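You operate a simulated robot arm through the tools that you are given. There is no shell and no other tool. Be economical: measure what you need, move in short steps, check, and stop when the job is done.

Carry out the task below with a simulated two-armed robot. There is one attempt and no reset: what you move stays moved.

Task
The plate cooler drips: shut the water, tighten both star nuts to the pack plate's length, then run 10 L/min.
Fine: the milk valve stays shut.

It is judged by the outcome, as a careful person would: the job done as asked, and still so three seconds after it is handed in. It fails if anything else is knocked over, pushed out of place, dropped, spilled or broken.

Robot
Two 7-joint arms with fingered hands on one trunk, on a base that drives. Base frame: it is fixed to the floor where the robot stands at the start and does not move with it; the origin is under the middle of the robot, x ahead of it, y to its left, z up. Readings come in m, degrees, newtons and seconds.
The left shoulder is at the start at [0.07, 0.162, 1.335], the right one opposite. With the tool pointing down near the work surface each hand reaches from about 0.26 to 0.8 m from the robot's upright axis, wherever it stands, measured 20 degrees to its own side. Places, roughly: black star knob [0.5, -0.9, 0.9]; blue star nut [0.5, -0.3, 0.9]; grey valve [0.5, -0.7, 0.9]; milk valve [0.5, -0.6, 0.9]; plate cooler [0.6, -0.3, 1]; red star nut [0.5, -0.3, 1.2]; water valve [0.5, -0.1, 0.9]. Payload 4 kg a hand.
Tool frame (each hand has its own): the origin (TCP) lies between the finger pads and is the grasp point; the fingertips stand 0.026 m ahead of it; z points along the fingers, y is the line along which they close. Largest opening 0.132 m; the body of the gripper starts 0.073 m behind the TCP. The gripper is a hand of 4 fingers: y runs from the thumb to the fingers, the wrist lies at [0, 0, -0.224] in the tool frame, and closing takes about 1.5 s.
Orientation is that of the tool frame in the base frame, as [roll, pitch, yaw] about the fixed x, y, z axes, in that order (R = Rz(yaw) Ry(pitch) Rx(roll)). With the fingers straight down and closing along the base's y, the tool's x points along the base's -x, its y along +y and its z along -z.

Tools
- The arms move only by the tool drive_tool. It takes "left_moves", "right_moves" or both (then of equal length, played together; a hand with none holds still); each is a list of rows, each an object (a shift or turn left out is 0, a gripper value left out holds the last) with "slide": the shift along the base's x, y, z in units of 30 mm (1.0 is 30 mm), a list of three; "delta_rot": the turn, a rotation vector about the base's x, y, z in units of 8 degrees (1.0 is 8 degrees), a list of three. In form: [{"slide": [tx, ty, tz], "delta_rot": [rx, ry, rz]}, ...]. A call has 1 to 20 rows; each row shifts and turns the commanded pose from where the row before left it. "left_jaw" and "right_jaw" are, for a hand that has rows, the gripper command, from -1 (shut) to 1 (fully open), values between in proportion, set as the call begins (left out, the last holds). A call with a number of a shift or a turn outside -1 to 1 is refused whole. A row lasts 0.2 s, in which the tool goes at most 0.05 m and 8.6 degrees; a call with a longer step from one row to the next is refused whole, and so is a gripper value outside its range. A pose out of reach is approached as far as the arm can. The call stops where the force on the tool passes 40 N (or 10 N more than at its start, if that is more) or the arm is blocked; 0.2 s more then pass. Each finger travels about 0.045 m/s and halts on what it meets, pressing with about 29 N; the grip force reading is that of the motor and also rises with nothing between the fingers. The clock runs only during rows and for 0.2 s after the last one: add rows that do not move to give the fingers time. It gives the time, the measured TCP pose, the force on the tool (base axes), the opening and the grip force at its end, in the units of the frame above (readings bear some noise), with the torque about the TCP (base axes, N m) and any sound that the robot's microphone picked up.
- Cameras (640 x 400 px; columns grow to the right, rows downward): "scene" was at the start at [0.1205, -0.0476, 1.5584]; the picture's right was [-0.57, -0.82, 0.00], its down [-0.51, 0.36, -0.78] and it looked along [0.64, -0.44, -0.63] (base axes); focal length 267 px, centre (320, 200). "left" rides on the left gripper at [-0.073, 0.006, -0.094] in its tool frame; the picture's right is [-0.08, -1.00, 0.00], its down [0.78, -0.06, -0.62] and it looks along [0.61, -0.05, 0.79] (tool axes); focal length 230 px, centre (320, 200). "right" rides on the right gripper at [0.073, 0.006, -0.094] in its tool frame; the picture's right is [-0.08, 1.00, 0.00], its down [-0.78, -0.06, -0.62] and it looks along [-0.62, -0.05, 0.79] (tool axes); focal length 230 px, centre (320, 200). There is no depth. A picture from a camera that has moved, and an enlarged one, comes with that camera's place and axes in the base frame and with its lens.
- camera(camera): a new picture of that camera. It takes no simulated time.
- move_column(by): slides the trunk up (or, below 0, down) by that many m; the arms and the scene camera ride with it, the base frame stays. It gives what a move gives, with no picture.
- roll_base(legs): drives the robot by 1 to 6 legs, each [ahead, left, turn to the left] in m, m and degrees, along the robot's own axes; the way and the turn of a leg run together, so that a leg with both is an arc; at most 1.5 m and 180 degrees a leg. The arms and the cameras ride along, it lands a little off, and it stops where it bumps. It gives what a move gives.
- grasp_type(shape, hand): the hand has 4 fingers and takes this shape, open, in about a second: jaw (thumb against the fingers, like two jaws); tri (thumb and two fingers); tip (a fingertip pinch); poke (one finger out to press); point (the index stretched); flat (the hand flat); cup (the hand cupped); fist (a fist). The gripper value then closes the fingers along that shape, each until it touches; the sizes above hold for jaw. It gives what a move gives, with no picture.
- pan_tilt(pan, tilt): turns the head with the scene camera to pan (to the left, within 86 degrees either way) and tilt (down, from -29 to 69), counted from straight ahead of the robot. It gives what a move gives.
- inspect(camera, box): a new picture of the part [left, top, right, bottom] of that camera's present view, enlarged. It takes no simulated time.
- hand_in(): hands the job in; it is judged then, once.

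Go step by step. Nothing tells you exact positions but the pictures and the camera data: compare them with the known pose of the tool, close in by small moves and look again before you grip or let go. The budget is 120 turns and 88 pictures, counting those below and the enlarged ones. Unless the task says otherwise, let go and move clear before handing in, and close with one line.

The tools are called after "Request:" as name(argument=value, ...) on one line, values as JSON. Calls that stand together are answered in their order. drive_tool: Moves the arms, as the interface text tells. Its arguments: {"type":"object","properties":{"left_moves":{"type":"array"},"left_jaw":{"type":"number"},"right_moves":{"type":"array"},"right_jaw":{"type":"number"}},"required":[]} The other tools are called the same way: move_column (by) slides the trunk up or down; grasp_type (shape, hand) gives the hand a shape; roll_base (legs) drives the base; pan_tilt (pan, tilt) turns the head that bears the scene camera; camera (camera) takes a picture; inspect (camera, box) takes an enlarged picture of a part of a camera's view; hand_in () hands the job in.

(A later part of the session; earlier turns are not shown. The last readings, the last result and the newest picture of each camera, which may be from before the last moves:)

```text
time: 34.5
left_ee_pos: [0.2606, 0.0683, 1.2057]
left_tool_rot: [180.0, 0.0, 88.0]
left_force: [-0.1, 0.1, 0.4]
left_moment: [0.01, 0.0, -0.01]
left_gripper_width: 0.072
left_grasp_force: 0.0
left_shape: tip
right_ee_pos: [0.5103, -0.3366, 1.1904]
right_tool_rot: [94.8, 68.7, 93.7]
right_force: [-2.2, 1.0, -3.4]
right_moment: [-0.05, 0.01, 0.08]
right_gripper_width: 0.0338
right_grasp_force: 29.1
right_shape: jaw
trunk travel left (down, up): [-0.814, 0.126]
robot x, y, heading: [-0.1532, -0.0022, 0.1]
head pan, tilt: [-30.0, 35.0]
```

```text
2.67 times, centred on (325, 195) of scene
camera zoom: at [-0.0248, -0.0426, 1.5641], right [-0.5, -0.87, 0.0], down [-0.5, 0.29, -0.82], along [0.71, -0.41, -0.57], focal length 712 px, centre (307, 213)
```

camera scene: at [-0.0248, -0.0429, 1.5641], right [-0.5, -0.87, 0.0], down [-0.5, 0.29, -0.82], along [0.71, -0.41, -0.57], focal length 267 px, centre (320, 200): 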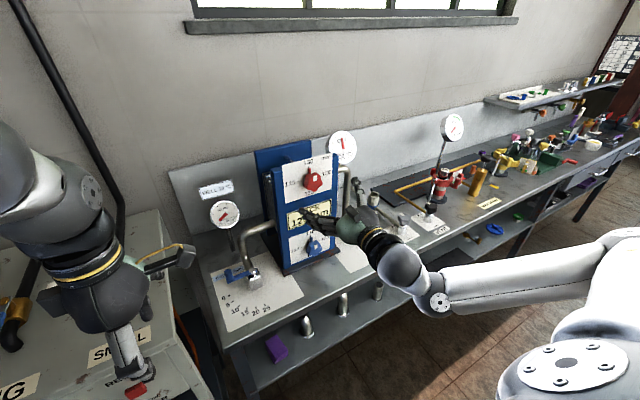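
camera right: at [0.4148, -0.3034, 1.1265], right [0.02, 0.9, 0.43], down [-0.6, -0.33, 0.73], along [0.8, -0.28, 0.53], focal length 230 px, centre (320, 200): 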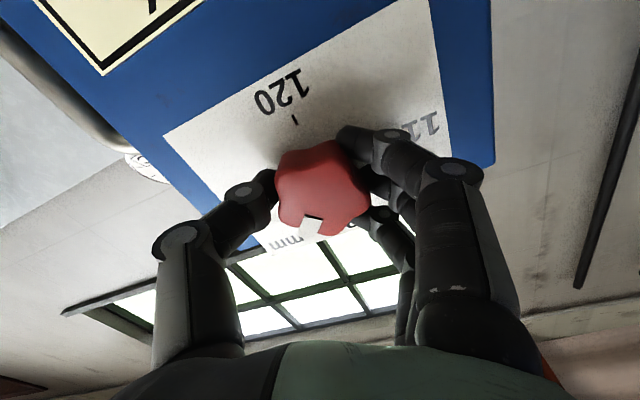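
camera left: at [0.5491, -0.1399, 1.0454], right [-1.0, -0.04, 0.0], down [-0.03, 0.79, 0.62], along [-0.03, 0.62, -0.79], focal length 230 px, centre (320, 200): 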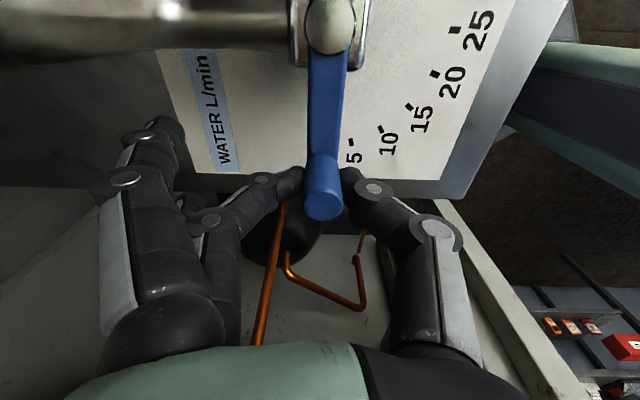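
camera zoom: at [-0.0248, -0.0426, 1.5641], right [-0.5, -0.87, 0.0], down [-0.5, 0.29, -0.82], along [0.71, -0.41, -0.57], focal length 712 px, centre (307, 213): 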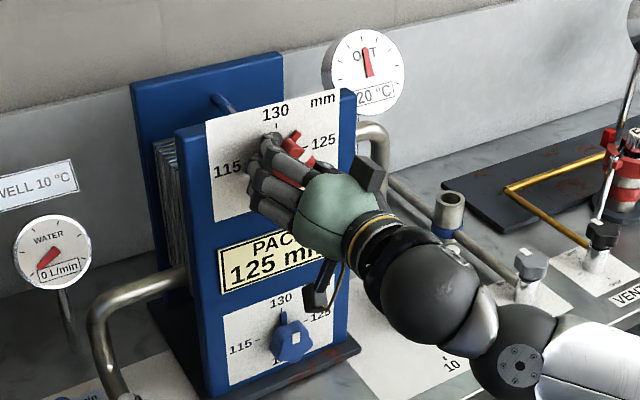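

The nut turned 45° without slip. For the blue nut the hand's camera would be underneath near the bench, so I release, back off and try flipping the wrist roll so the camera is on top.

Request:
drive_tool(right_moves=[{}, {}, {}, {}, {}, {"slide": [-0.7, 0, 0]}, {"slide": [-0.7, 0, 0]}, {"slide": [-0.7, 0, 0]}, {"slide": [-0.7, 0, 0]}, {"slide": [-0.7, 0, 0]}], right_jaw=0.4)

Request:
drive_tool(right_moves=[{"delta_rot": [1, 0, 0]}, {"delta_rot": [1, 0, 0]}, {"delta_rot": [1, 0, 0]}, {"delta_rot": [1, 0, 0]}, {"delta_rot": [1, 0, 0]}, {"delta_rot": [1, 0, 0]}, {"delta_rot": [1, 0, 0]}, {"delta_rot": [1, 0, 0]}, {"delta_rot": [1, 0, 0]}, {"delta_rot": [1, 0, 0]}, {"delta_rot": [1, 0, 0]}, {"delta_rot": [1, 0, 0]}, {"delta_rot": [1, 0, 0]}, {"delta_rot": [1, 0, 0]}, {"delta_rot": [1, 0, 0]}, {"delta_rot": [1, 0, 0]}, {"delta_rot": [1, 0, 0]}])

Request:
inspect(camera="scene", box=[250, 120, 400, 270])

```text
time: 36.7
left_ee_pos: [0.2605, 0.0688, 1.206]
left_tool_rot: [179.9, 0.0, 88.0]
left_force: [-0.3, -0.3, -0.4]
left_moment: [-0.03, -0.01, -0.01]
left_gripper_width: 0.0719
left_grasp_force: 0.0
left_shape: tip
right_ee_pos: [0.4043, -0.3366, 1.1897]
right_tool_rot: [94.5, 68.8, 93.5]
right_force: [-0.1, 0.8, -0.6]
right_moment: [0.01, -0.01, -0.03]
right_gripper_width: 0.0918
right_grasp_force: 0.0
right_shape: jaw
trunk travel left (down, up): [-0.814, 0.126]
robot x, y, heading: [-0.1515, 0.001, 0.1]
head pan, tilt: [-30.0, 35.0]
```

```text
time: 40.3
left_ee_pos: [0.261, 0.0679, 1.205]
left_tool_rot: [180.0, 0.0, 88.0]
left_force: [0.0, 0.1, 0.3]
left_moment: [-0.02, -0.05, -0.02]
left_gripper_width: 0.0721
left_grasp_force: 0.1
left_shape: tip
right_ee_pos: [0.4054, -0.3374, 1.1899]
right_tool_rot: [88.0, -67.3, 93.5]
right_force: [-0.3, 0.4, 0.0]
right_moment: [0.0, 0.01, 0.03]
right_gripper_width: 0.0921
right_grasp_force: 0.2
right_shape: jaw
trunk travel left (down, up): [-0.814, 0.126]
robot x, y, heading: [-0.152, 0.0029, 0.1]
head pan, tilt: [-30.0, 35.0]
```

```text
2.67 times, centred on (325, 195) of scene
camera zoom: at [-0.0245, -0.0424, 1.5641], right [-0.5, -0.87, 0.0], down [-0.5, 0.29, -0.82], along [0.71, -0.41, -0.57], focal length 712 px, centre (307, 213)
```

zoom: 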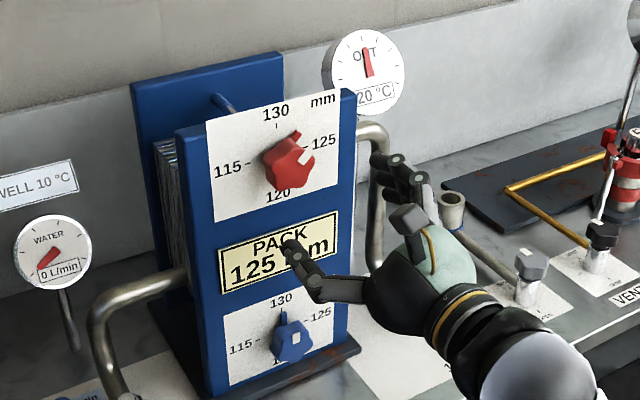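

The flip worked, camera now on top; red sits halfway (127.5). I descend in front of the blue nut and look.

Request:
drive_tool(right_moves=[{"slide": [0, 0, -0.9]}, {"slide": [0, 0, -0.9]}, {"slide": [0, 0, -0.9]}, {"slide": [0, 0, -0.9]}, {"slide": [0, 0, -0.9]}, {"slide": [0, 0, -0.9]}, {"slide": [0, 0, -0.9]}, {"slide": [0, 0, -0.9]}, {"slide": [0, 0, -0.9]}, {"slide": [0, 0, -0.7]}])

Request:
camera(camera="right")

Request:
camera(camera="scene")

```text
time: 42.5
left_ee_pos: [0.2609, 0.0682, 1.2065]
left_tool_rot: [180.0, 0.0, 88.0]
left_force: [0.3, 0.4, -0.5]
left_moment: [-0.04, -0.01, -0.03]
left_gripper_width: 0.072
left_grasp_force: 0.0
left_shape: tip
right_ee_pos: [0.4071, -0.336, 0.924]
right_tool_rot: [88.0, -67.1, 93.4]
right_force: [-0.8, 0.4, -0.2]
right_moment: [-0.03, 0.03, 0.02]
right_gripper_width: 0.0921
right_grasp_force: 0.0
right_shape: jaw
trunk travel left (down, up): [-0.814, 0.126]
robot x, y, heading: [-0.1512, -0.0009, 0.0]
head pan, tilt: [-30.0, 35.0]
```

```text
52 pictures are left
camera right: at [0.3109, -0.3144, 0.9918], right [0.02, -0.95, 0.32], down [-0.6, -0.27, -0.76], along [0.8, -0.17, -0.57], focal length 230 px, centre (320, 200)
```

right: 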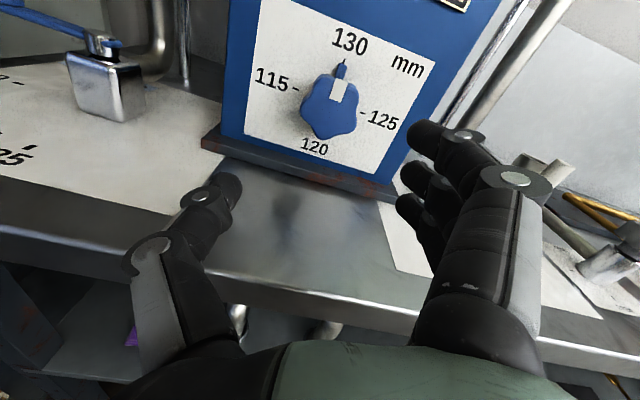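

```text
51 pictures are left
camera scene: at [-0.0244, -0.0426, 1.5641], right [-0.5, -0.87, 0.0], down [-0.5, 0.29, -0.82], along [0.71, -0.41, -0.57], focal length 267 px, centre (320, 200)
```

scene: 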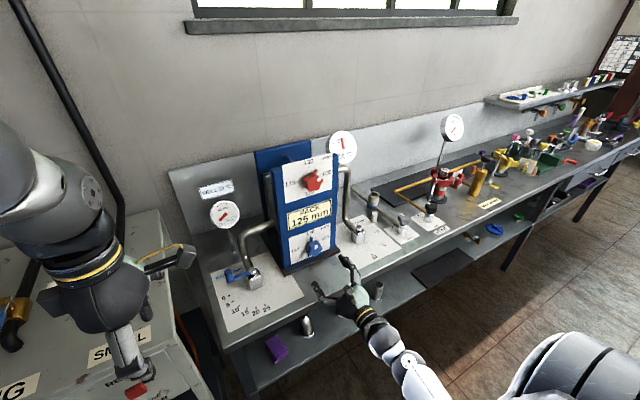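

Blue nut is around (0.525, -0.334, 0.937). I raise 1.3 cm and advance.

Request:
drive_tool(right_moves=[{"slide": [0.5, 0.07, 0.43]}, {"slide": [0.7, 0, 0]}, {"slide": [0.7, 0, 0]}, {"slide": [0.7, 0, 0]}, {"slide": [0.7, 0, 0]}, {"slide": [0.15, 0, 0]}])

Request:
camera(camera="right")

```text
time: 43.9
left_ee_pos: [0.2614, 0.0682, 1.2067]
left_tool_rot: [-179.9, -0.1, 87.9]
left_force: [-0.3, 0.5, -0.6]
left_moment: [0.0, 0.0, 0.04]
left_gripper_width: 0.0718
left_grasp_force: 0.1
left_shape: tip
right_ee_pos: [0.5084, -0.3369, 0.939]
right_tool_rot: [88.0, -67.2, 93.6]
right_force: [-0.4, 0.6, 0.9]
right_moment: [0.02, -0.02, -0.01]
right_gripper_width: 0.0917
right_grasp_force: 0.1
right_shape: jaw
trunk travel left (down, up): [-0.814, 0.126]
robot x, y, heading: [-0.1517, 0.0012, 0.0]
head pan, tilt: [-30.0, 35.0]
```

```text
50 pictures are left
camera right: at [0.4137, -0.3145, 1.0063], right [0.02, -0.95, 0.32], down [-0.6, -0.27, -0.76], along [0.8, -0.17, -0.57], focal length 230 px, centre (320, 200)
```

right: 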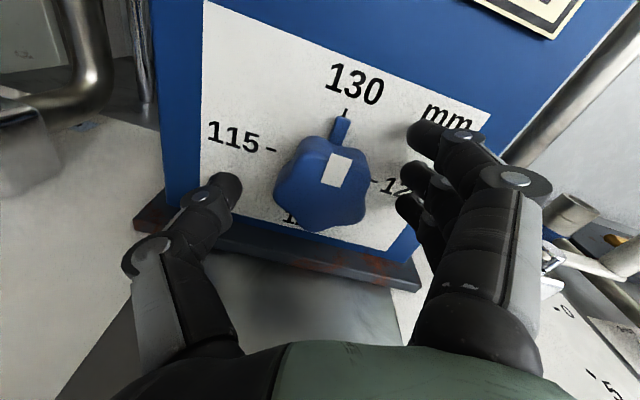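

Centred. I close and turn 45°.

Request:
drive_tool(right_moves=[{}, {}, {}, {}, {}, {}], right_jaw=-1)

Request:
drive_tool(right_moves=[{"delta_rot": [0.75, 0, 0]}, {"delta_rot": [0.75, 0, 0]}, {"delta_rot": [0.75, 0, 0]}, {"delta_rot": [0.75, 0, 0]}, {"delta_rot": [0.75, 0, 0]}, {"delta_rot": [0.75, 0, 0]}, {"delta_rot": [0.75, 0, 0]}, {"delta_rot": [0.4, 0, 0]}])

Request:
camera(camera="right")

```text
time: 45.3
left_ee_pos: [0.2609, 0.0694, 1.2054]
left_tool_rot: [-180.0, 0.0, 88.0]
left_force: [-0.6, -0.3, 0.7]
left_moment: [-0.02, 0.02, 0.02]
left_gripper_width: 0.0719
left_grasp_force: 0.0
left_shape: tip
right_ee_pos: [0.509, -0.3359, 0.9387]
right_tool_rot: [88.1, -67.1, 93.4]
right_force: [1.4, -0.4, 1.0]
right_moment: [0.01, 0.0, -0.07]
right_gripper_width: 0.0341
right_grasp_force: 28.7
right_shape: jaw
trunk travel left (down, up): [-0.814, 0.126]
robot x, y, heading: [-0.1484, -0.0007, -0.1]
head pan, tilt: [-30.0, 35.0]
```

```text
time: 47.1
left_ee_pos: [0.2612, 0.0685, 1.205]
left_tool_rot: [-180.0, 0.0, 88.1]
left_force: [-0.9, -1.0, 0.6]
left_moment: [0.0, -0.02, -0.01]
left_gripper_width: 0.0719
left_grasp_force: 0.1
left_shape: tip
right_ee_pos: [0.509, -0.335, 0.9386]
right_tool_rot: [-85.3, -67.6, -93.7]
right_force: [4.2, -0.4, 4.6]
right_moment: [-0.01, -0.02, -0.05]
right_gripper_width: 0.0343
right_grasp_force: 28.7
right_shape: jaw
trunk travel left (down, up): [-0.814, 0.126]
robot x, y, heading: [-0.1507, 0.0028, 0.4]
head pan, tilt: [-30.0, 35.0]
```

```text
49 pictures are left
camera right: at [0.4136, -0.3682, 1.0016], right [0.02, -0.89, -0.45], down [-0.6, 0.35, -0.72], along [0.8, 0.29, -0.53], focal length 230 px, centre (320, 200)
```

right: 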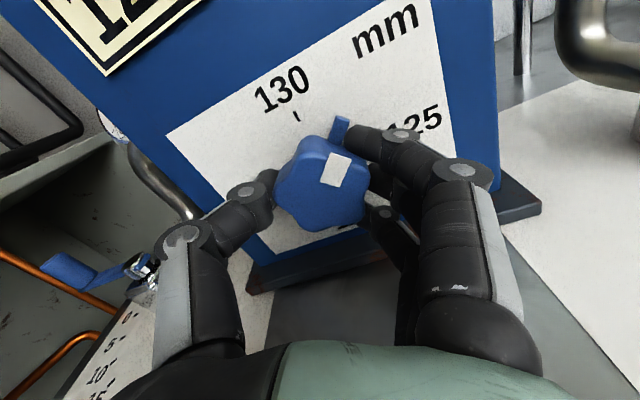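

Halfway. I open in place, roll back 45°, re-grip and turn the rest.

Request:
drive_tool(right_moves=[{}, {}, {}, {}, {}, {"delta_rot": [-0.9, 0, 0]}, {"delta_rot": [-0.9, 0, 0]}, {"delta_rot": [-0.9, 0, 0]}, {"delta_rot": [-0.9, 0, 0]}, {"delta_rot": [-0.9, 0, 0]}, {"delta_rot": [-0.9, 0, 0]}, {"delta_rot": [-0.25, 0, 0]}], right_jaw=0.3)

Request:
drive_tool(right_moves=[{}, {}, {}, {}, {}, {}], right_jaw=-1)

Request:
drive_tool(right_moves=[{"delta_rot": [0.75, 0, 0]}, {"delta_rot": [0.75, 0, 0]}, {"delta_rot": [0.75, 0, 0]}, {"delta_rot": [0.75, 0, 0]}, {"delta_rot": [0.75, 0, 0]}, {"delta_rot": [0.75, 0, 0]}, {"delta_rot": [0.6, 0, 0]}])

Request:
camera(camera="right")

```text
time: 49.7
left_ee_pos: [0.2606, 0.0692, 1.2052]
left_tool_rot: [-179.9, -0.1, 88.1]
left_force: [0.3, 0.1, 0.0]
left_moment: [0.05, 0.01, 0.0]
left_gripper_width: 0.0719
left_grasp_force: 0.0
left_shape: tip
right_ee_pos: [0.5089, -0.3373, 0.9386]
right_tool_rot: [88.0, -67.1, 93.5]
right_force: [0.1, -0.4, 0.0]
right_moment: [0.02, -0.02, 0.01]
right_gripper_width: 0.0853
right_grasp_force: 0.0
right_shape: jaw
trunk travel left (down, up): [-0.814, 0.126]
robot x, y, heading: [-0.1504, -0.0001, -0.0]
head pan, tilt: [-30.0, 35.0]
```

```text
time: 51.1
left_ee_pos: [0.2617, 0.068, 1.2069]
left_tool_rot: [180.0, 0.0, 88.0]
left_force: [0.4, 0.0, 1.1]
left_moment: [-0.02, 0.03, -0.01]
left_gripper_width: 0.0722
left_grasp_force: 0.1
left_shape: tip
right_ee_pos: [0.5101, -0.3361, 0.9387]
right_tool_rot: [88.0, -67.0, 93.5]
right_force: [1.4, -0.4, 2.2]
right_moment: [-0.02, -0.03, -0.06]
right_gripper_width: 0.0345
right_grasp_force: 29.4
right_shape: jaw
trunk travel left (down, up): [-0.814, 0.126]
robot x, y, heading: [-0.1509, -0.0008, -0.1]
head pan, tilt: [-30.0, 35.0]
```

```text
time: 52.7
left_ee_pos: [0.2608, 0.0683, 1.2066]
left_tool_rot: [-180.0, 0.0, 88.0]
left_force: [0.1, 0.1, -0.3]
left_moment: [-0.01, 0.03, 0.02]
left_gripper_width: 0.0723
left_grasp_force: 0.0
left_shape: tip
right_ee_pos: [0.5101, -0.3352, 0.9401]
right_tool_rot: [-84.2, -71.9, -94.8]
right_force: [1.7, -3.6, 7.0]
right_moment: [-0.03, -0.09, -0.1]
right_gripper_width: 0.0343
right_grasp_force: 28.9
right_shape: jaw
trunk travel left (down, up): [-0.814, 0.126]
robot x, y, heading: [-0.1489, 0.0011, 0.0]
head pan, tilt: [-30.0, 35.0]
```

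```text
48 pictures are left
camera right: at [0.4136, -0.3639, 1.0039], right [0.02, -0.92, -0.38], down [-0.6, 0.29, -0.75], along [0.8, 0.25, -0.54], focal length 230 px, centre (320, 200)
```

right: 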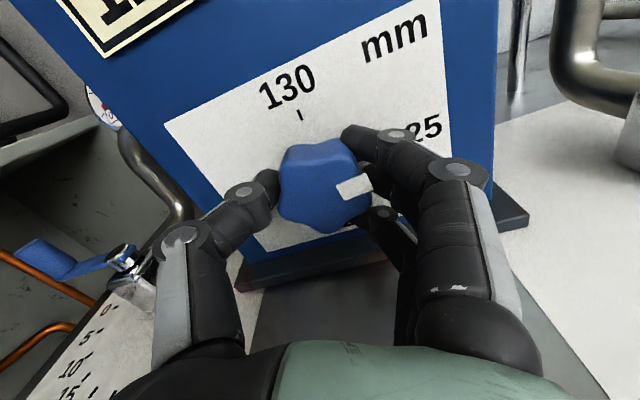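

By the readings I've turned 86.4°; I add the remaining ~3.6°, release, back away and view the pointers.

Request:
drive_tool(right_moves=[{"delta_rot": [0.45, 0, 0]}, {}])

Request:
drive_tool(right_moves=[{}, {}, {}, {}, {}, {"slide": [-0.7, 0, 0]}, {"slide": [-0.7, 0, 0]}, {"slide": [-0.7, 0, 0]}, {"slide": [-0.7, 0, 0]}, {"slide": [-0.7, 0, 0]}], right_jaw=0.4)

Request:
inspect(camera="right", box=[200, 0, 460, 200])

Request:
inspect(camera="scene", box=[260, 140, 360, 280])

```text
time: 53.3
left_ee_pos: [0.2598, 0.0676, 1.2063]
left_tool_rot: [-180.0, 0.0, 88.0]
left_force: [-0.9, 0.9, -0.6]
left_moment: [-0.01, -0.02, -0.01]
left_gripper_width: 0.0718
left_grasp_force: 0.0
left_shape: tip
right_ee_pos: [0.5085, -0.3367, 0.9403]
right_tool_rot: [-85.0, -68.4, -94.0]
right_force: [3.2, -3.5, 8.5]
right_moment: [-0.01, -0.09, -0.14]
right_gripper_width: 0.0343
right_grasp_force: 29.0
right_shape: jaw
trunk travel left (down, up): [-0.814, 0.126]
robot x, y, heading: [-0.1453, -0.0004, -0.0]
head pan, tilt: [-30.0, 35.0]
```

```text
time: 55.5
left_ee_pos: [0.2614, 0.0691, 1.2063]
left_tool_rot: [-180.0, -0.1, 88.1]
left_force: [0.5, -0.5, -0.7]
left_moment: [0.0, 0.0, 0.01]
left_gripper_width: 0.0718
left_grasp_force: 0.0
left_shape: tip
right_ee_pos: [0.4042, -0.3358, 0.939]
right_tool_rot: [-85.3, -68.4, -93.8]
right_force: [-1.0, -0.5, -0.1]
right_moment: [0.0, 0.0, 0.0]
right_gripper_width: 0.0921
right_grasp_force: 0.0
right_shape: jaw
trunk travel left (down, up): [-0.814, 0.126]
robot x, y, heading: [-0.1501, 0.0003, -0.1]
head pan, tilt: [-30.0, 35.0]
```

```text
2.00 times, centred on (330, 100) of right
camera zoom: at [0.3084, -0.3678, 1.0021], right [0.02, -0.9, -0.44], down [-0.6, 0.34, -0.73], along [0.8, 0.28, -0.53], focal length 460 px, centre (300, 400)
```

zoom: 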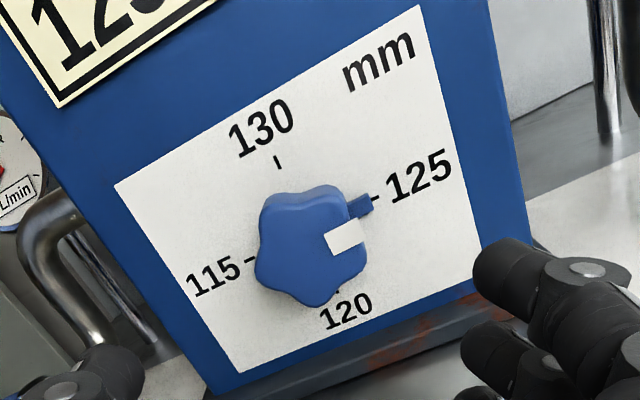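

```text
2.86 times, centred on (310, 210) of scene
camera zoom: at [-0.0256, -0.0425, 1.5642], right [-0.5, -0.87, 0.0], down [-0.5, 0.29, -0.82], along [0.71, -0.41, -0.57], focal length 763 px, centre (349, 171)
```

zoom: 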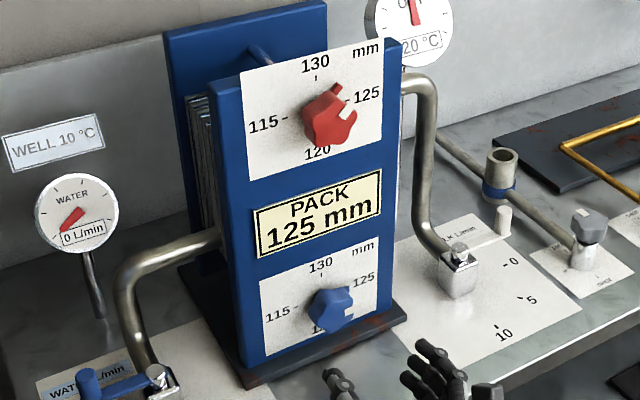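

Blue's pointer sits on the 125 tick. Now back up to the red nut with the roll wound back.

Request:
drive_tool(right_moves=[{"slide": [0, 0, 0.9], "delta_rot": [-0.9, 0, 0]}, {"slide": [0, 0, 0.9], "delta_rot": [-0.9, 0, 0]}, {"slide": [0, 0, 0.9], "delta_rot": [-0.9, 0, 0]}, {"slide": [0, 0, 0.9], "delta_rot": [-0.9, 0, 0]}, {"slide": [0, 0, 0.9], "delta_rot": [-0.9, 0, 0]}, {"slide": [0, 0, 0.9], "delta_rot": [-0.9, 0, 0]}, {"slide": [0, 0, 0.9], "delta_rot": [-0.2, 0, 0]}, {"slide": [0, 0, 0.9]}, {"slide": [0, 0, 0.9]}, {"slide": [0, -0.05, 0.28]}])

Request:
drive_tool(right_moves=[{"slide": [0.7, 0, 0]}, {"slide": [0.7, 0, 0]}, {"slide": [0.7, 0, 0]}, {"slide": [0.7, 0, 0]}, {"slide": [0.7, 0, 0]}])

Request:
camera(camera="right")

```text
time: 57.7
left_ee_pos: [0.2611, 0.0672, 1.2063]
left_tool_rot: [179.9, 0.0, 88.0]
left_force: [0.2, -0.7, -0.2]
left_moment: [0.02, -0.02, -0.05]
left_gripper_width: 0.0719
left_grasp_force: 0.1
left_shape: tip
right_ee_pos: [0.4036, -0.3376, 1.1909]
right_tool_rot: [88.1, -66.7, 93.3]
right_force: [-0.4, -0.3, -0.2]
right_moment: [-0.01, -0.01, -0.02]
right_gripper_width: 0.0922
right_grasp_force: 0.0
right_shape: jaw
trunk travel left (down, up): [-0.814, 0.126]
robot x, y, heading: [-0.1511, 0.0024, -0.1]
head pan, tilt: [-30.0, 35.0]
```

```text
time: 58.9
left_ee_pos: [0.2627, 0.068, 1.2046]
left_tool_rot: [-179.9, -0.1, 88.0]
left_force: [0.0, -0.1, 0.7]
left_moment: [0.02, 0.02, -0.01]
left_gripper_width: 0.0718
left_grasp_force: 0.1
left_shape: tip
right_ee_pos: [0.5093, -0.3365, 1.19]
right_tool_rot: [88.2, -66.6, 93.3]
right_force: [-0.1, -0.2, -0.3]
right_moment: [-0.02, 0.01, 0.01]
right_gripper_width: 0.0919
right_grasp_force: 0.0
right_shape: jaw
trunk travel left (down, up): [-0.814, 0.126]
robot x, y, heading: [-0.1514, 0.0009, -0.0]
head pan, tilt: [-30.0, 35.0]
```

```text
45 pictures are left
camera right: at [0.4142, -0.3148, 1.2583], right [0.02, -0.95, 0.32], down [-0.6, -0.27, -0.75], along [0.8, -0.18, -0.57], focal length 230 px, centre (320, 200)
```

right: 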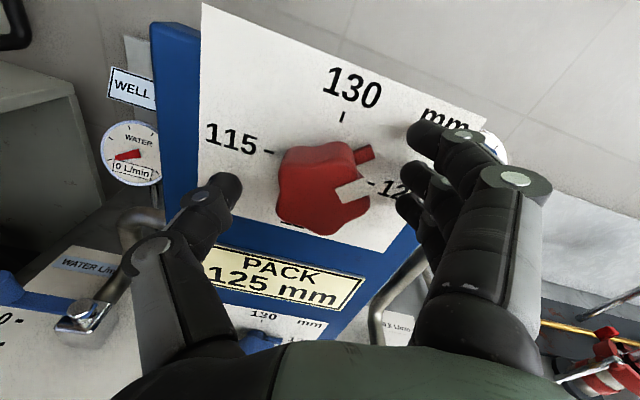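

Centred on the red nut; close and turn the remaining 45°.

Request:
drive_tool(right_moves=[{}, {}, {}, {}, {}, {}], right_jaw=-1)

Request:
drive_tool(right_moves=[{"delta_rot": [0.75, 0, 0]}, {"delta_rot": [0.75, 0, 0]}, {"delta_rot": [0.75, 0, 0]}, {"delta_rot": [0.75, 0, 0]}, {"delta_rot": [0.75, 0, 0]}, {"delta_rot": [0.75, 0, 0]}, {"delta_rot": [0.75, 0, 0]}, {"delta_rot": [0.4, 0, 0]}, {}])

Request:
drive_tool(right_moves=[{}, {}, {}, {}, {}, {"slide": [-0.7, 0, 0]}, {"slide": [-0.7, 0, 0]}, {"slide": [-0.7, 0, 0]}, {"slide": [-0.7, 0, 0]}, {"slide": [-0.7, 0, 0]}], right_jaw=0.4)

Request:
inspect(camera="right", box=[200, 0, 460, 200])

```text
time: 60.3
left_ee_pos: [0.2607, 0.0686, 1.2061]
left_tool_rot: [-180.0, -0.1, 88.0]
left_force: [-0.1, -0.1, 0.3]
left_moment: [-0.01, 0.0, 0.04]
left_gripper_width: 0.072
left_grasp_force: 0.1
left_shape: tip
right_ee_pos: [0.5086, -0.3366, 1.1909]
right_tool_rot: [88.1, -66.7, 93.4]
right_force: [1.9, -0.1, 0.4]
right_moment: [-0.01, -0.03, -0.04]
right_gripper_width: 0.034
right_grasp_force: 29.6
right_shape: jaw
trunk travel left (down, up): [-0.814, 0.126]
robot x, y, heading: [-0.1493, -0.0024, 0.2]
head pan, tilt: [-30.0, 35.0]
```

```text
time: 62.3
left_ee_pos: [0.2611, 0.0676, 1.2063]
left_tool_rot: [-179.9, 0.0, 88.1]
left_force: [0.8, -0.1, -0.6]
left_moment: [-0.05, 0.02, 0.02]
left_gripper_width: 0.0718
left_grasp_force: 0.0
left_shape: tip
right_ee_pos: [0.5094, -0.337, 1.191]
right_tool_rot: [-85.4, -67.9, -93.8]
right_force: [1.1, -2.4, 5.9]
right_moment: [-0.01, -0.1, -0.05]
right_gripper_width: 0.0341
right_grasp_force: 29.1
right_shape: jaw
trunk travel left (down, up): [-0.814, 0.126]
robot x, y, heading: [-0.1496, -0.0006, 0.2]
head pan, tilt: [-30.0, 35.0]
```

```text
time: 64.5
left_ee_pos: [0.2606, 0.0687, 1.2072]
left_tool_rot: [179.9, 0.0, 88.0]
left_force: [0.4, 0.4, -0.1]
left_moment: [0.01, 0.02, 0.0]
left_gripper_width: 0.0716
left_grasp_force: 0.1
left_shape: tip
right_ee_pos: [0.4033, -0.3367, 1.1927]
right_tool_rot: [-85.3, -68.0, -93.8]
right_force: [-0.2, 0.1, 0.2]
right_moment: [0.01, 0.02, -0.02]
right_gripper_width: 0.092
right_grasp_force: 0.2
right_shape: jaw
trunk travel left (down, up): [-0.814, 0.126]
robot x, y, heading: [-0.1546, -0.0001, 0.0]
head pan, tilt: [-30.0, 35.0]
```

```text
2.00 times, centred on (330, 100) of right
camera zoom: at [0.3082, -0.3701, 1.2554], right [0.02, -0.9, -0.44], down [-0.6, 0.34, -0.72], along [0.8, 0.28, -0.53], focal length 460 px, centre (300, 400)
```

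zoom: 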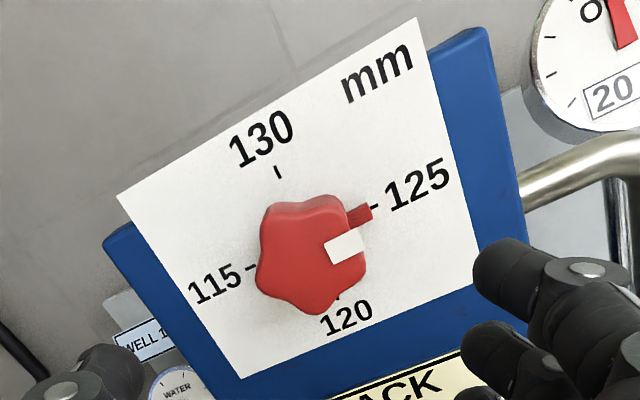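

Red is on 125 too. I raise and retract the right hand, then drive forward 0.1 m for the water valve.

Request:
drive_tool(right_moves=[{"slide": [-0.3, 0, 0.9]}, {"slide": [-0.3, 0, 0.9]}, {"slide": [-0.3, 0, 0.9]}, {"slide": [-0.3, 0, 0.9]}, {"slide": [0, 0, 0.9]}, {"slide": [0, 0, 0.9]}, {"slide": [0, 0, 0.9]}])

Request:
roll_base(legs=[[0.1, 0, 0]])

Request:
camera(camera="scene")

```text
time: 66.1
left_ee_pos: [0.2634, 0.0686, 1.205]
left_tool_rot: [-179.9, 0.0, 88.0]
left_force: [-0.3, 0.5, 0.2]
left_moment: [-0.05, -0.02, 0.02]
left_gripper_width: 0.072
left_grasp_force: 0.1
left_shape: tip
right_ee_pos: [0.4182, -0.3372, 1.3299]
right_tool_rot: [-84.9, -68.1, -94.2]
right_force: [-0.4, -0.1, -0.1]
right_moment: [0.01, 0.03, -0.04]
right_gripper_width: 0.0921
right_grasp_force: 0.1
right_shape: jaw
right hand out of reach, approached as far as the arm can: row 3, 4, 5, 6, 7
trunk travel left (down, up): [-0.814, 0.126]
robot x, y, heading: [-0.1503, -0.0009, 0.2]
head pan, tilt: [-30.0, 35.0]
```

```text
time: 67.3
left_ee_pos: [0.3594, 0.0691, 1.2076]
left_tool_rot: [180.0, 0.0, 88.0]
left_force: [-1.0, 0.7, 0.1]
left_moment: [0.0, -0.02, 0.02]
left_gripper_width: 0.0719
left_grasp_force: 0.0
left_shape: tip
right_ee_pos: [0.5125, -0.3385, 1.3307]
right_tool_rot: [-84.4, -68.0, -94.7]
right_force: [-0.5, 0.0, 0.3]
right_moment: [-0.03, -0.02, -0.03]
right_gripper_width: 0.0922
right_grasp_force: 0.1
right_shape: jaw
trunk travel left (down, up): [-0.814, 0.126]
robot x, y, heading: [-0.0532, -0.0027, -0.2]
head pan, tilt: [-30.0, 35.0]
```

```text
43 pictures are left
camera scene: at [0.0723, -0.0421, 1.5644], right [-0.5, -0.87, 0.0], down [-0.5, 0.29, -0.82], along [0.71, -0.41, -0.57], focal length 267 px, centre (320, 200)
```

scene: 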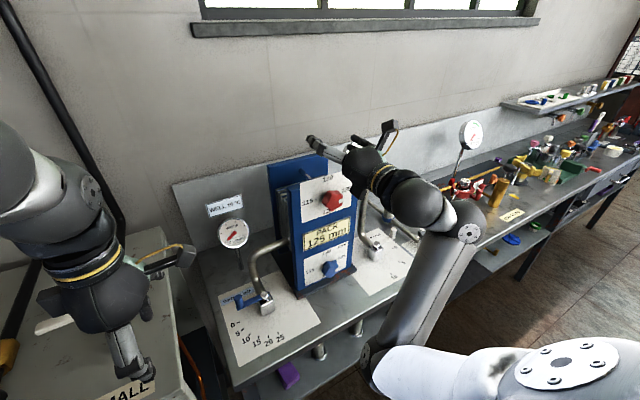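

The right hand hovers clear above the cooler. I bring the left hand above the lever's peg at (0.547, -0.066).

Request:
drive_tool(left_moves=[{"slide": [0.9, -0.65, 0]}, {"slide": [0.9, -0.65, 0]}, {"slide": [0.9, -0.65, 0]}, {"slide": [0.9, -0.65, -0.6]}, {"slide": [0.9, -0.65, -0.8]}, {"slide": [0.9, -0.65, -0.9]}, {"slide": [0.85, -0.65, -0.9]}, {"slide": [0, 0, -0.9]}])

Request:
camera(camera="left")

```text
time: 69.1
left_ee_pos: [0.5476, -0.0702, 1.0849]
left_tool_rot: [179.9, 0.1, 88.1]
left_force: [0.1, 0.5, 0.3]
left_moment: [-0.03, 0.03, -0.03]
left_gripper_width: 0.0719
left_grasp_force: 0.1
left_shape: tip
right_ee_pos: [0.5163, -0.337, 1.331]
right_tool_rot: [-84.7, -68.2, -94.2]
right_force: [0.1, 0.1, -0.7]
right_moment: [0.03, 0.01, 0.03]
right_gripper_width: 0.0921
right_grasp_force: 0.0
right_shape: jaw
trunk travel left (down, up): [-0.814, 0.126]
robot x, y, heading: [-0.0518, -0.0003, -0.0]
head pan, tilt: [-30.0, 35.0]
```

```text
42 pictures are left
camera left: at [0.5513, -0.1432, 1.1787], right [-1.0, -0.05, 0.0], down [-0.04, 0.79, 0.61], along [-0.03, 0.61, -0.79], focal length 230 px, centre (320, 200)
```

left: 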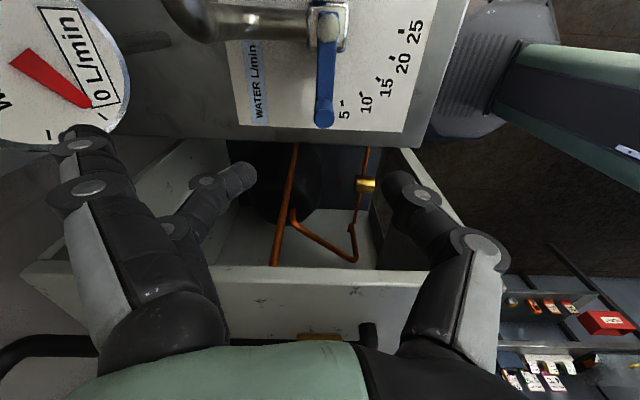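

Aligned with the peg. I descend and close on it.

Request:
drive_tool(left_moves=[{"slide": [-0.08, 0.07, -0.9]}, {"slide": [0, 0, -0.9]}, {"slide": [0, 0, -0.9]}, {"slide": [0, 0, -0.9]}, {"slide": [0, 0, -0.87]}])

Request:
drive_tool(left_moves=[{}, {}, {}, {}, {}, {}, {}], left_jaw=-1)

Request:
camera(camera="left")

```text
time: 70.3
left_ee_pos: [0.5175, -0.0722, 0.9573]
left_tool_rot: [179.9, 0.1, 88.3]
left_force: [-0.5, -0.6, 0.3]
left_moment: [-0.01, 0.0, -0.03]
left_gripper_width: 0.0719
left_grasp_force: 0.0
left_shape: tip
left hand out of reach, approached as far as the arm can: row 1, 2, 3, 4, 5
right_ee_pos: [0.5164, -0.3389, 1.3308]
right_tool_rot: [-84.8, -68.0, -94.3]
right_force: [0.0, -0.1, -0.4]
right_moment: [-0.02, 0.0, -0.02]
right_gripper_width: 0.0923
right_grasp_force: 0.1
right_shape: jaw
trunk travel left (down, up): [-0.814, 0.126]
robot x, y, heading: [-0.0514, 0.0017, 0.1]
head pan, tilt: [-30.0, 35.0]
```

```text
time: 71.9
left_ee_pos: [0.5183, -0.0733, 0.9584]
left_tool_rot: [179.9, 0.1, 88.3]
left_force: [1.9, -1.1, -1.9]
left_moment: [-0.02, -0.08, 0.02]
left_gripper_width: 0.0175
left_grasp_force: 29.0
left_shape: tip
right_ee_pos: [0.5174, -0.3384, 1.3297]
right_tool_rot: [-84.6, -68.1, -94.3]
right_force: [-0.5, -0.7, -0.3]
right_moment: [0.02, 0.01, 0.03]
right_gripper_width: 0.0923
right_grasp_force: 0.2
right_shape: jaw
trunk travel left (down, up): [-0.814, 0.126]
robot x, y, heading: [-0.053, 0.0005, -0.0]
head pan, tilt: [-30.0, 35.0]
```

```text
41 pictures are left
camera left: at [0.5214, -0.1468, 1.051], right [-1.0, -0.05, 0.0], down [-0.04, 0.79, 0.62], along [-0.03, 0.61, -0.79], focal length 230 px, centre (320, 200)
```

left: 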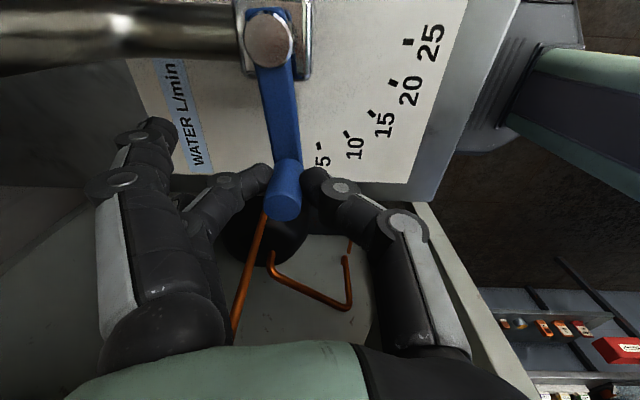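

The arm hit its reach limit 3 cm short, so the grip is off-centre, but the peg is held (≈1.8 L/min now). I swing toward 10 with an arc around the pivot and read the gauge.

Request:
drive_tool(left_moves=[{"slide": [-0.273, -0.133, 0], "delta_rot": [0, 0, 0.94]}, {"slide": [-0.243, -0.157, 0], "delta_rot": [0, 0, 0.88]}, {"slide": [-0.233, -0.203, 0], "delta_rot": [0, 0, 0.94]}, {"slide": [-0.207, -0.23, 0], "delta_rot": [0, 0, 0.94]}])

Request:
camera(camera="left")

Request:
inspect(camera="scene", box=[170, 180, 350, 360])

```text
time: 72.9
left_ee_pos: [0.4877, -0.0947, 0.9574]
left_tool_rot: [179.9, -0.1, 117.7]
left_force: [5.1, -1.8, 3.5]
left_moment: [0.05, -0.23, 0.0]
left_gripper_width: 0.0176
left_grasp_force: 28.9
left_shape: tip
right_ee_pos: [0.5164, -0.3387, 1.3305]
right_tool_rot: [-84.8, -68.0, -94.3]
right_force: [0.9, 0.6, 0.4]
right_moment: [0.0, -0.02, -0.03]
right_gripper_width: 0.092
right_grasp_force: 0.1
right_shape: jaw
trunk travel left (down, up): [-0.814, 0.126]
robot x, y, heading: [-0.0518, 0.0012, 0.1]
head pan, tilt: [-30.0, 35.0]
```

```text
40 pictures are left
camera left: at [0.5273, -0.1581, 1.0505], right [-0.85, -0.53, 0.0], down [-0.42, 0.67, 0.62], along [-0.33, 0.52, -0.79], focal length 230 px, centre (320, 200)
```

left: 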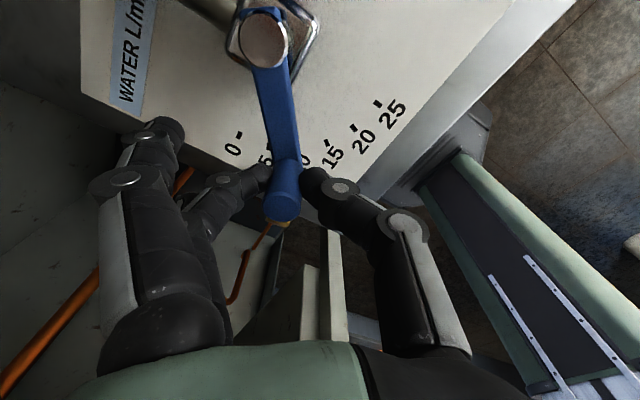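

```text
2.22 times, centred on (260, 270) of scene
camera zoom: at [0.075, -0.043, 1.5642], right [-0.5, -0.87, 0.0], down [-0.5, 0.29, -0.82], along [0.71, -0.41, -0.57], focal length 593 px, centre (453, 44)
```

zoom: 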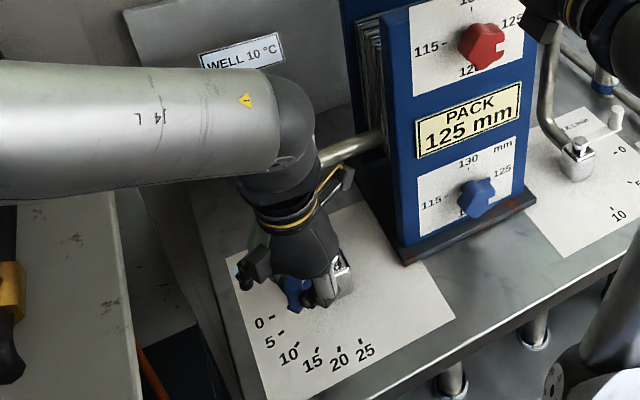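

The gauge is hidden by the arm; I release, rise and look.

Request:
drive_tool(left_moves=[{}, {}, {}, {}, {"slide": [0, 0, 0.9]}, {"slide": [0, 0, 0.9]}, {"slide": [0, 0, 0.9]}, {"slide": [0, 0, 0.9]}, {"slide": [-0.8, 0.9, 0.7]}, {"slide": [-0.8, 0.9, 0.7]}, {"slide": [-0.8, 0.9, 0.7]}, {"slide": [-0.8, 0.9, 0.7]}], left_jaw=0.1)

Request:
inspect(camera="scene", box=[190, 200, 320, 350])

Request:
camera(camera="left")

```text
time: 75.5
left_ee_pos: [0.3894, 0.0171, 1.1473]
left_tool_rot: [-180.0, 0.2, 117.5]
left_force: [0.4, 0.8, 0.4]
left_moment: [-0.01, 0.0, -0.04]
left_gripper_width: 0.0718
left_grasp_force: 0.0
left_shape: tip
right_ee_pos: [0.5147, -0.336, 1.3323]
right_tool_rot: [-84.4, -68.2, -94.6]
right_force: [0.2, 0.3, 0.7]
right_moment: [0.0, 0.06, -0.01]
right_gripper_width: 0.0922
right_grasp_force: 0.1
right_shape: jaw
trunk travel left (down, up): [-0.814, 0.126]
robot x, y, heading: [-0.0496, -0.0047, 0.1]
head pan, tilt: [-30.0, 35.0]
```

```text
2.67 times, centred on (255, 275) of scene
camera zoom: at [0.0732, -0.0394, 1.5643], right [-0.5, -0.87, 0.0], down [-0.5, 0.28, -0.82], along [0.71, -0.41, -0.57], focal length 712 px, centre (493, 0)
```

zoom: 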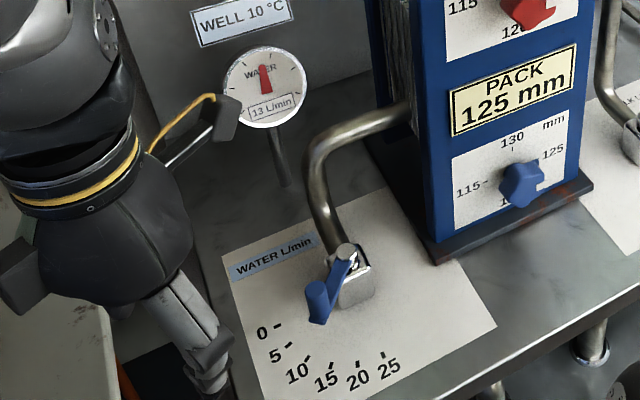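

```text
37 pictures are left
camera left: at [0.4286, -0.0467, 1.2409], right [-0.85, -0.53, 0.0], down [-0.42, 0.67, 0.61], along [-0.33, 0.52, -0.79], focal length 230 px, centre (320, 200)
```

left: 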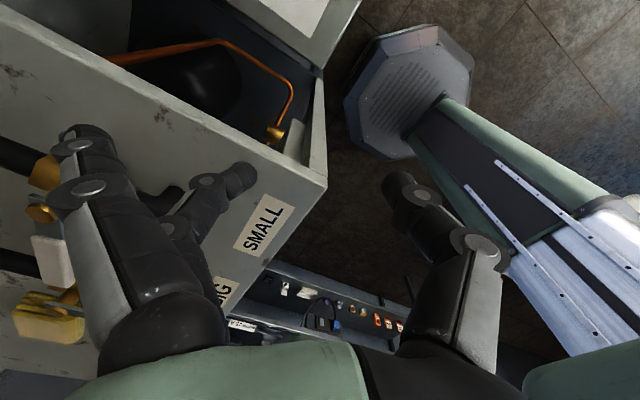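

Gauge reads 13 L/min, so the lever is about 11° too far. I re-grip centred at about (0.492, -0.089) after a look.

Request:
drive_tool(left_moves=[{"slide": [0.85, -0.88, -0.3], "delta_rot": [0, 0, 0.7]}, {"slide": [0.85, -0.88, -0.5], "delta_rot": [0, 0, 0.7]}, {"slide": [0.85, -0.88, -0.8], "delta_rot": [0, 0, 0.7]}, {"slide": [0.85, -0.88, -0.8]}, {"slide": [0, 0, -0.9]}, {"slide": [0, 0, -0.9]}])

Request:
camera(camera="left")

```text
time: 76.9
left_ee_pos: [0.4927, -0.0919, 1.0237]
left_tool_rot: [-179.9, 0.1, 134.4]
left_force: [0.4, -0.9, -0.5]
left_moment: [0.03, -0.02, 0.02]
left_gripper_width: 0.0716
left_grasp_force: 0.0
left_shape: tip
right_ee_pos: [0.5162, -0.339, 1.3293]
right_tool_rot: [-84.7, -68.0, -94.3]
right_force: [0.3, -0.5, -0.8]
right_moment: [0.05, -0.03, -0.01]
right_gripper_width: 0.0923
right_grasp_force: 0.1
right_shape: jaw
trunk travel left (down, up): [-0.814, 0.126]
robot x, y, heading: [-0.0473, 0.0022, 0.1]
head pan, tilt: [-30.0, 35.0]
```

```text
36 pictures are left
camera left: at [0.5491, -0.1416, 1.1164], right [-0.66, -0.75, 0.0], down [-0.59, 0.52, 0.62], along [-0.46, 0.41, -0.79], focal length 230 px, centre (320, 200)
```

left: 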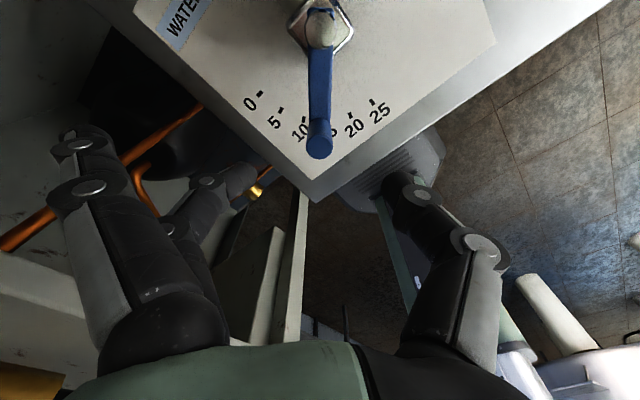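

Aligned. Descend and grip.

Request:
drive_tool(left_moves=[{"slide": [0, 0, -0.8]}, {"slide": [0, 0, -0.8]}, {"slide": [0, 0, -0.8]}])

Request:
drive_tool(left_moves=[{}, {}, {}, {}, {}, {}, {}], left_jaw=-1)

```text
time: 77.7
left_ee_pos: [0.4916, -0.0925, 0.9546]
left_tool_rot: [-180.0, 0.0, 134.4]
left_force: [-0.2, -0.6, -1.2]
left_moment: [-0.01, 0.02, 0.0]
left_gripper_width: 0.0719
left_grasp_force: 0.1
left_shape: tip
right_ee_pos: [0.5158, -0.339, 1.329]
right_tool_rot: [-84.8, -67.9, -94.3]
right_force: [-0.7, 0.2, -0.4]
right_moment: [-0.04, 0.03, 0.02]
right_gripper_width: 0.0922
right_grasp_force: 0.1
right_shape: jaw
trunk travel left (down, up): [-0.814, 0.126]
robot x, y, heading: [-0.0475, 0.0013, -0.1]
head pan, tilt: [-30.0, 35.0]
```

```text
time: 79.3
left_ee_pos: [0.4914, -0.0921, 0.952]
left_tool_rot: [-179.9, -0.1, 134.4]
left_force: [-0.7, 1.9, -2.9]
left_moment: [0.06, 0.02, 0.03]
left_gripper_width: 0.0138
left_grasp_force: 29.1
left_shape: tip
right_ee_pos: [0.5154, -0.3378, 1.331]
right_tool_rot: [-84.7, -68.1, -94.3]
right_force: [-0.4, -0.1, 0.1]
right_moment: [0.02, -0.02, -0.02]
right_gripper_width: 0.0923
right_grasp_force: 0.1
right_shape: jaw
trunk travel left (down, up): [-0.814, 0.126]
robot x, y, heading: [-0.0506, 0.0012, 0.2]
head pan, tilt: [-30.0, 35.0]
```

Gripped centrally. I turn it back 10.7° about the pivot.

Request:
drive_tool(left_moves=[{"slide": [0.15, 0.163, 0], "delta_rot": [0, 0, -0.67]}, {"slide": [0.168, 0.142, 0], "delta_rot": [0, 0, -0.67]}, {}])

Request:
drive_tool(left_moves=[{}, {}, {}, {}, {"slide": [0, 0, 0.9]}, {"slide": [0, 0, 0.9]}, {"slide": [0, 0, 0.9]}, {"slide": [0, 0, 0.9]}, {"slide": [-0.8, 0.9, 0.7]}, {"slide": [-0.8, 0.9, 0.7]}, {"slide": [-0.8, 0.9, 0.7]}, {"slide": [-0.8, 0.9, 0.7]}], left_jaw=0.1)

Request:
inspect(camera="scene", box=[190, 200, 320, 350])

```text
time: 80.1
left_ee_pos: [0.5006, -0.0818, 0.9526]
left_tool_rot: [180.0, 0.1, 123.6]
left_force: [-1.1, -0.1, 2.9]
left_moment: [0.0, -0.03, 0.04]
left_gripper_width: 0.0138
left_grasp_force: 29.2
left_shape: tip
right_ee_pos: [0.5146, -0.3393, 1.3301]
right_tool_rot: [-84.5, -67.9, -94.4]
right_force: [-0.1, -0.5, -0.9]
right_moment: [0.0, -0.03, 0.0]
right_gripper_width: 0.092
right_grasp_force: 0.1
right_shape: jaw
trunk travel left (down, up): [-0.814, 0.126]
robot x, y, heading: [-0.0521, 0.0031, -0.0]
head pan, tilt: [-30.0, 35.0]
```

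```text
time: 82.7
left_ee_pos: [0.405, 0.0294, 1.1494]
left_tool_rot: [-180.0, 0.1, 123.7]
left_force: [0.2, 0.9, 0.5]
left_moment: [-0.04, -0.01, 0.0]
left_gripper_width: 0.0717
left_grasp_force: 0.0
left_shape: tip
right_ee_pos: [0.514, -0.3357, 1.3316]
right_tool_rot: [-84.4, -68.2, -94.5]
right_force: [0.1, 0.2, 0.6]
right_moment: [-0.01, 0.03, 0.0]
right_gripper_width: 0.0923
right_grasp_force: 0.2
right_shape: jaw
trunk travel left (down, up): [-0.814, 0.126]
robot x, y, heading: [-0.0489, -0.0025, 0.3]
head pan, tilt: [-30.0, 35.0]
```

```text
2.67 times, centred on (255, 275) of scene
camera zoom: at [0.0729, -0.0394, 1.5643], right [-0.5, -0.87, 0.0], down [-0.5, 0.28, -0.82], along [0.71, -0.41, -0.57], focal length 712 px, centre (493, 0)
```

zoom: 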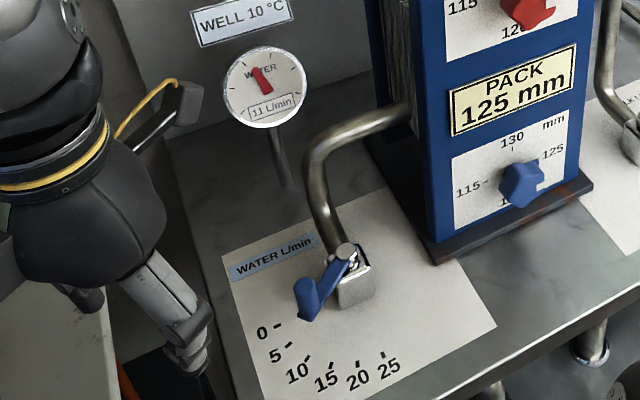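

It seems to read 11; I zoom in on the gauge.

Request:
inspect(camera="scene", box=[260, 205, 310, 255])

Request:
inspect(camera="scene", box=[265, 215, 305, 250])

```text
8.00 times, centred on (285, 230) of scene
camera zoom: at [0.0729, -0.0394, 1.5643], right [-0.5, -0.87, 0.0], down [-0.5, 0.28, -0.82], along [0.71, -0.41, -0.57], focal length 2136 px, centre (600, -40)
```

zoom: 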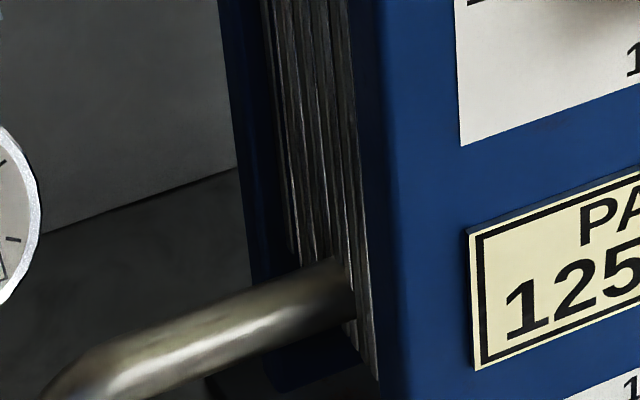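

```text
11.43 times, centred on (285, 232) of scene
camera zoom: at [0.0729, -0.0394, 1.5643], right [-0.5, -0.87, 0.0], down [-0.5, 0.28, -0.82], along [0.71, -0.41, -0.57], focal length 3052 px, centre (720, -171)
```

zoom: 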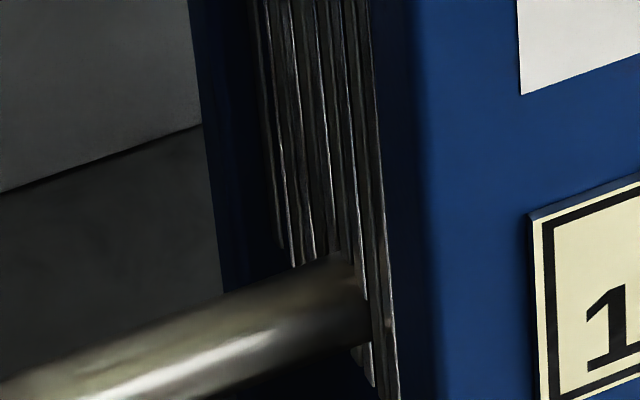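

I aimed wrong; the gauge is at about (234, 233).

Request:
inspect(camera="scene", box=[214, 218, 254, 248])

```text
13.33 times, centred on (234, 233) of scene
camera zoom: at [0.0729, -0.0394, 1.5643], right [-0.5, -0.87, 0.0], down [-0.5, 0.28, -0.82], along [0.71, -0.41, -0.57], focal length 3560 px, centre (1467, -240)
```

zoom: 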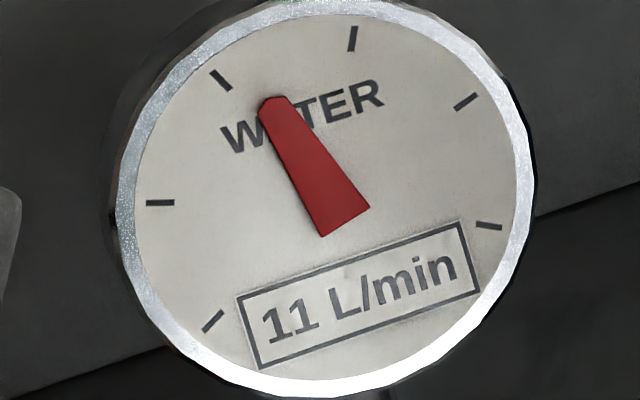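

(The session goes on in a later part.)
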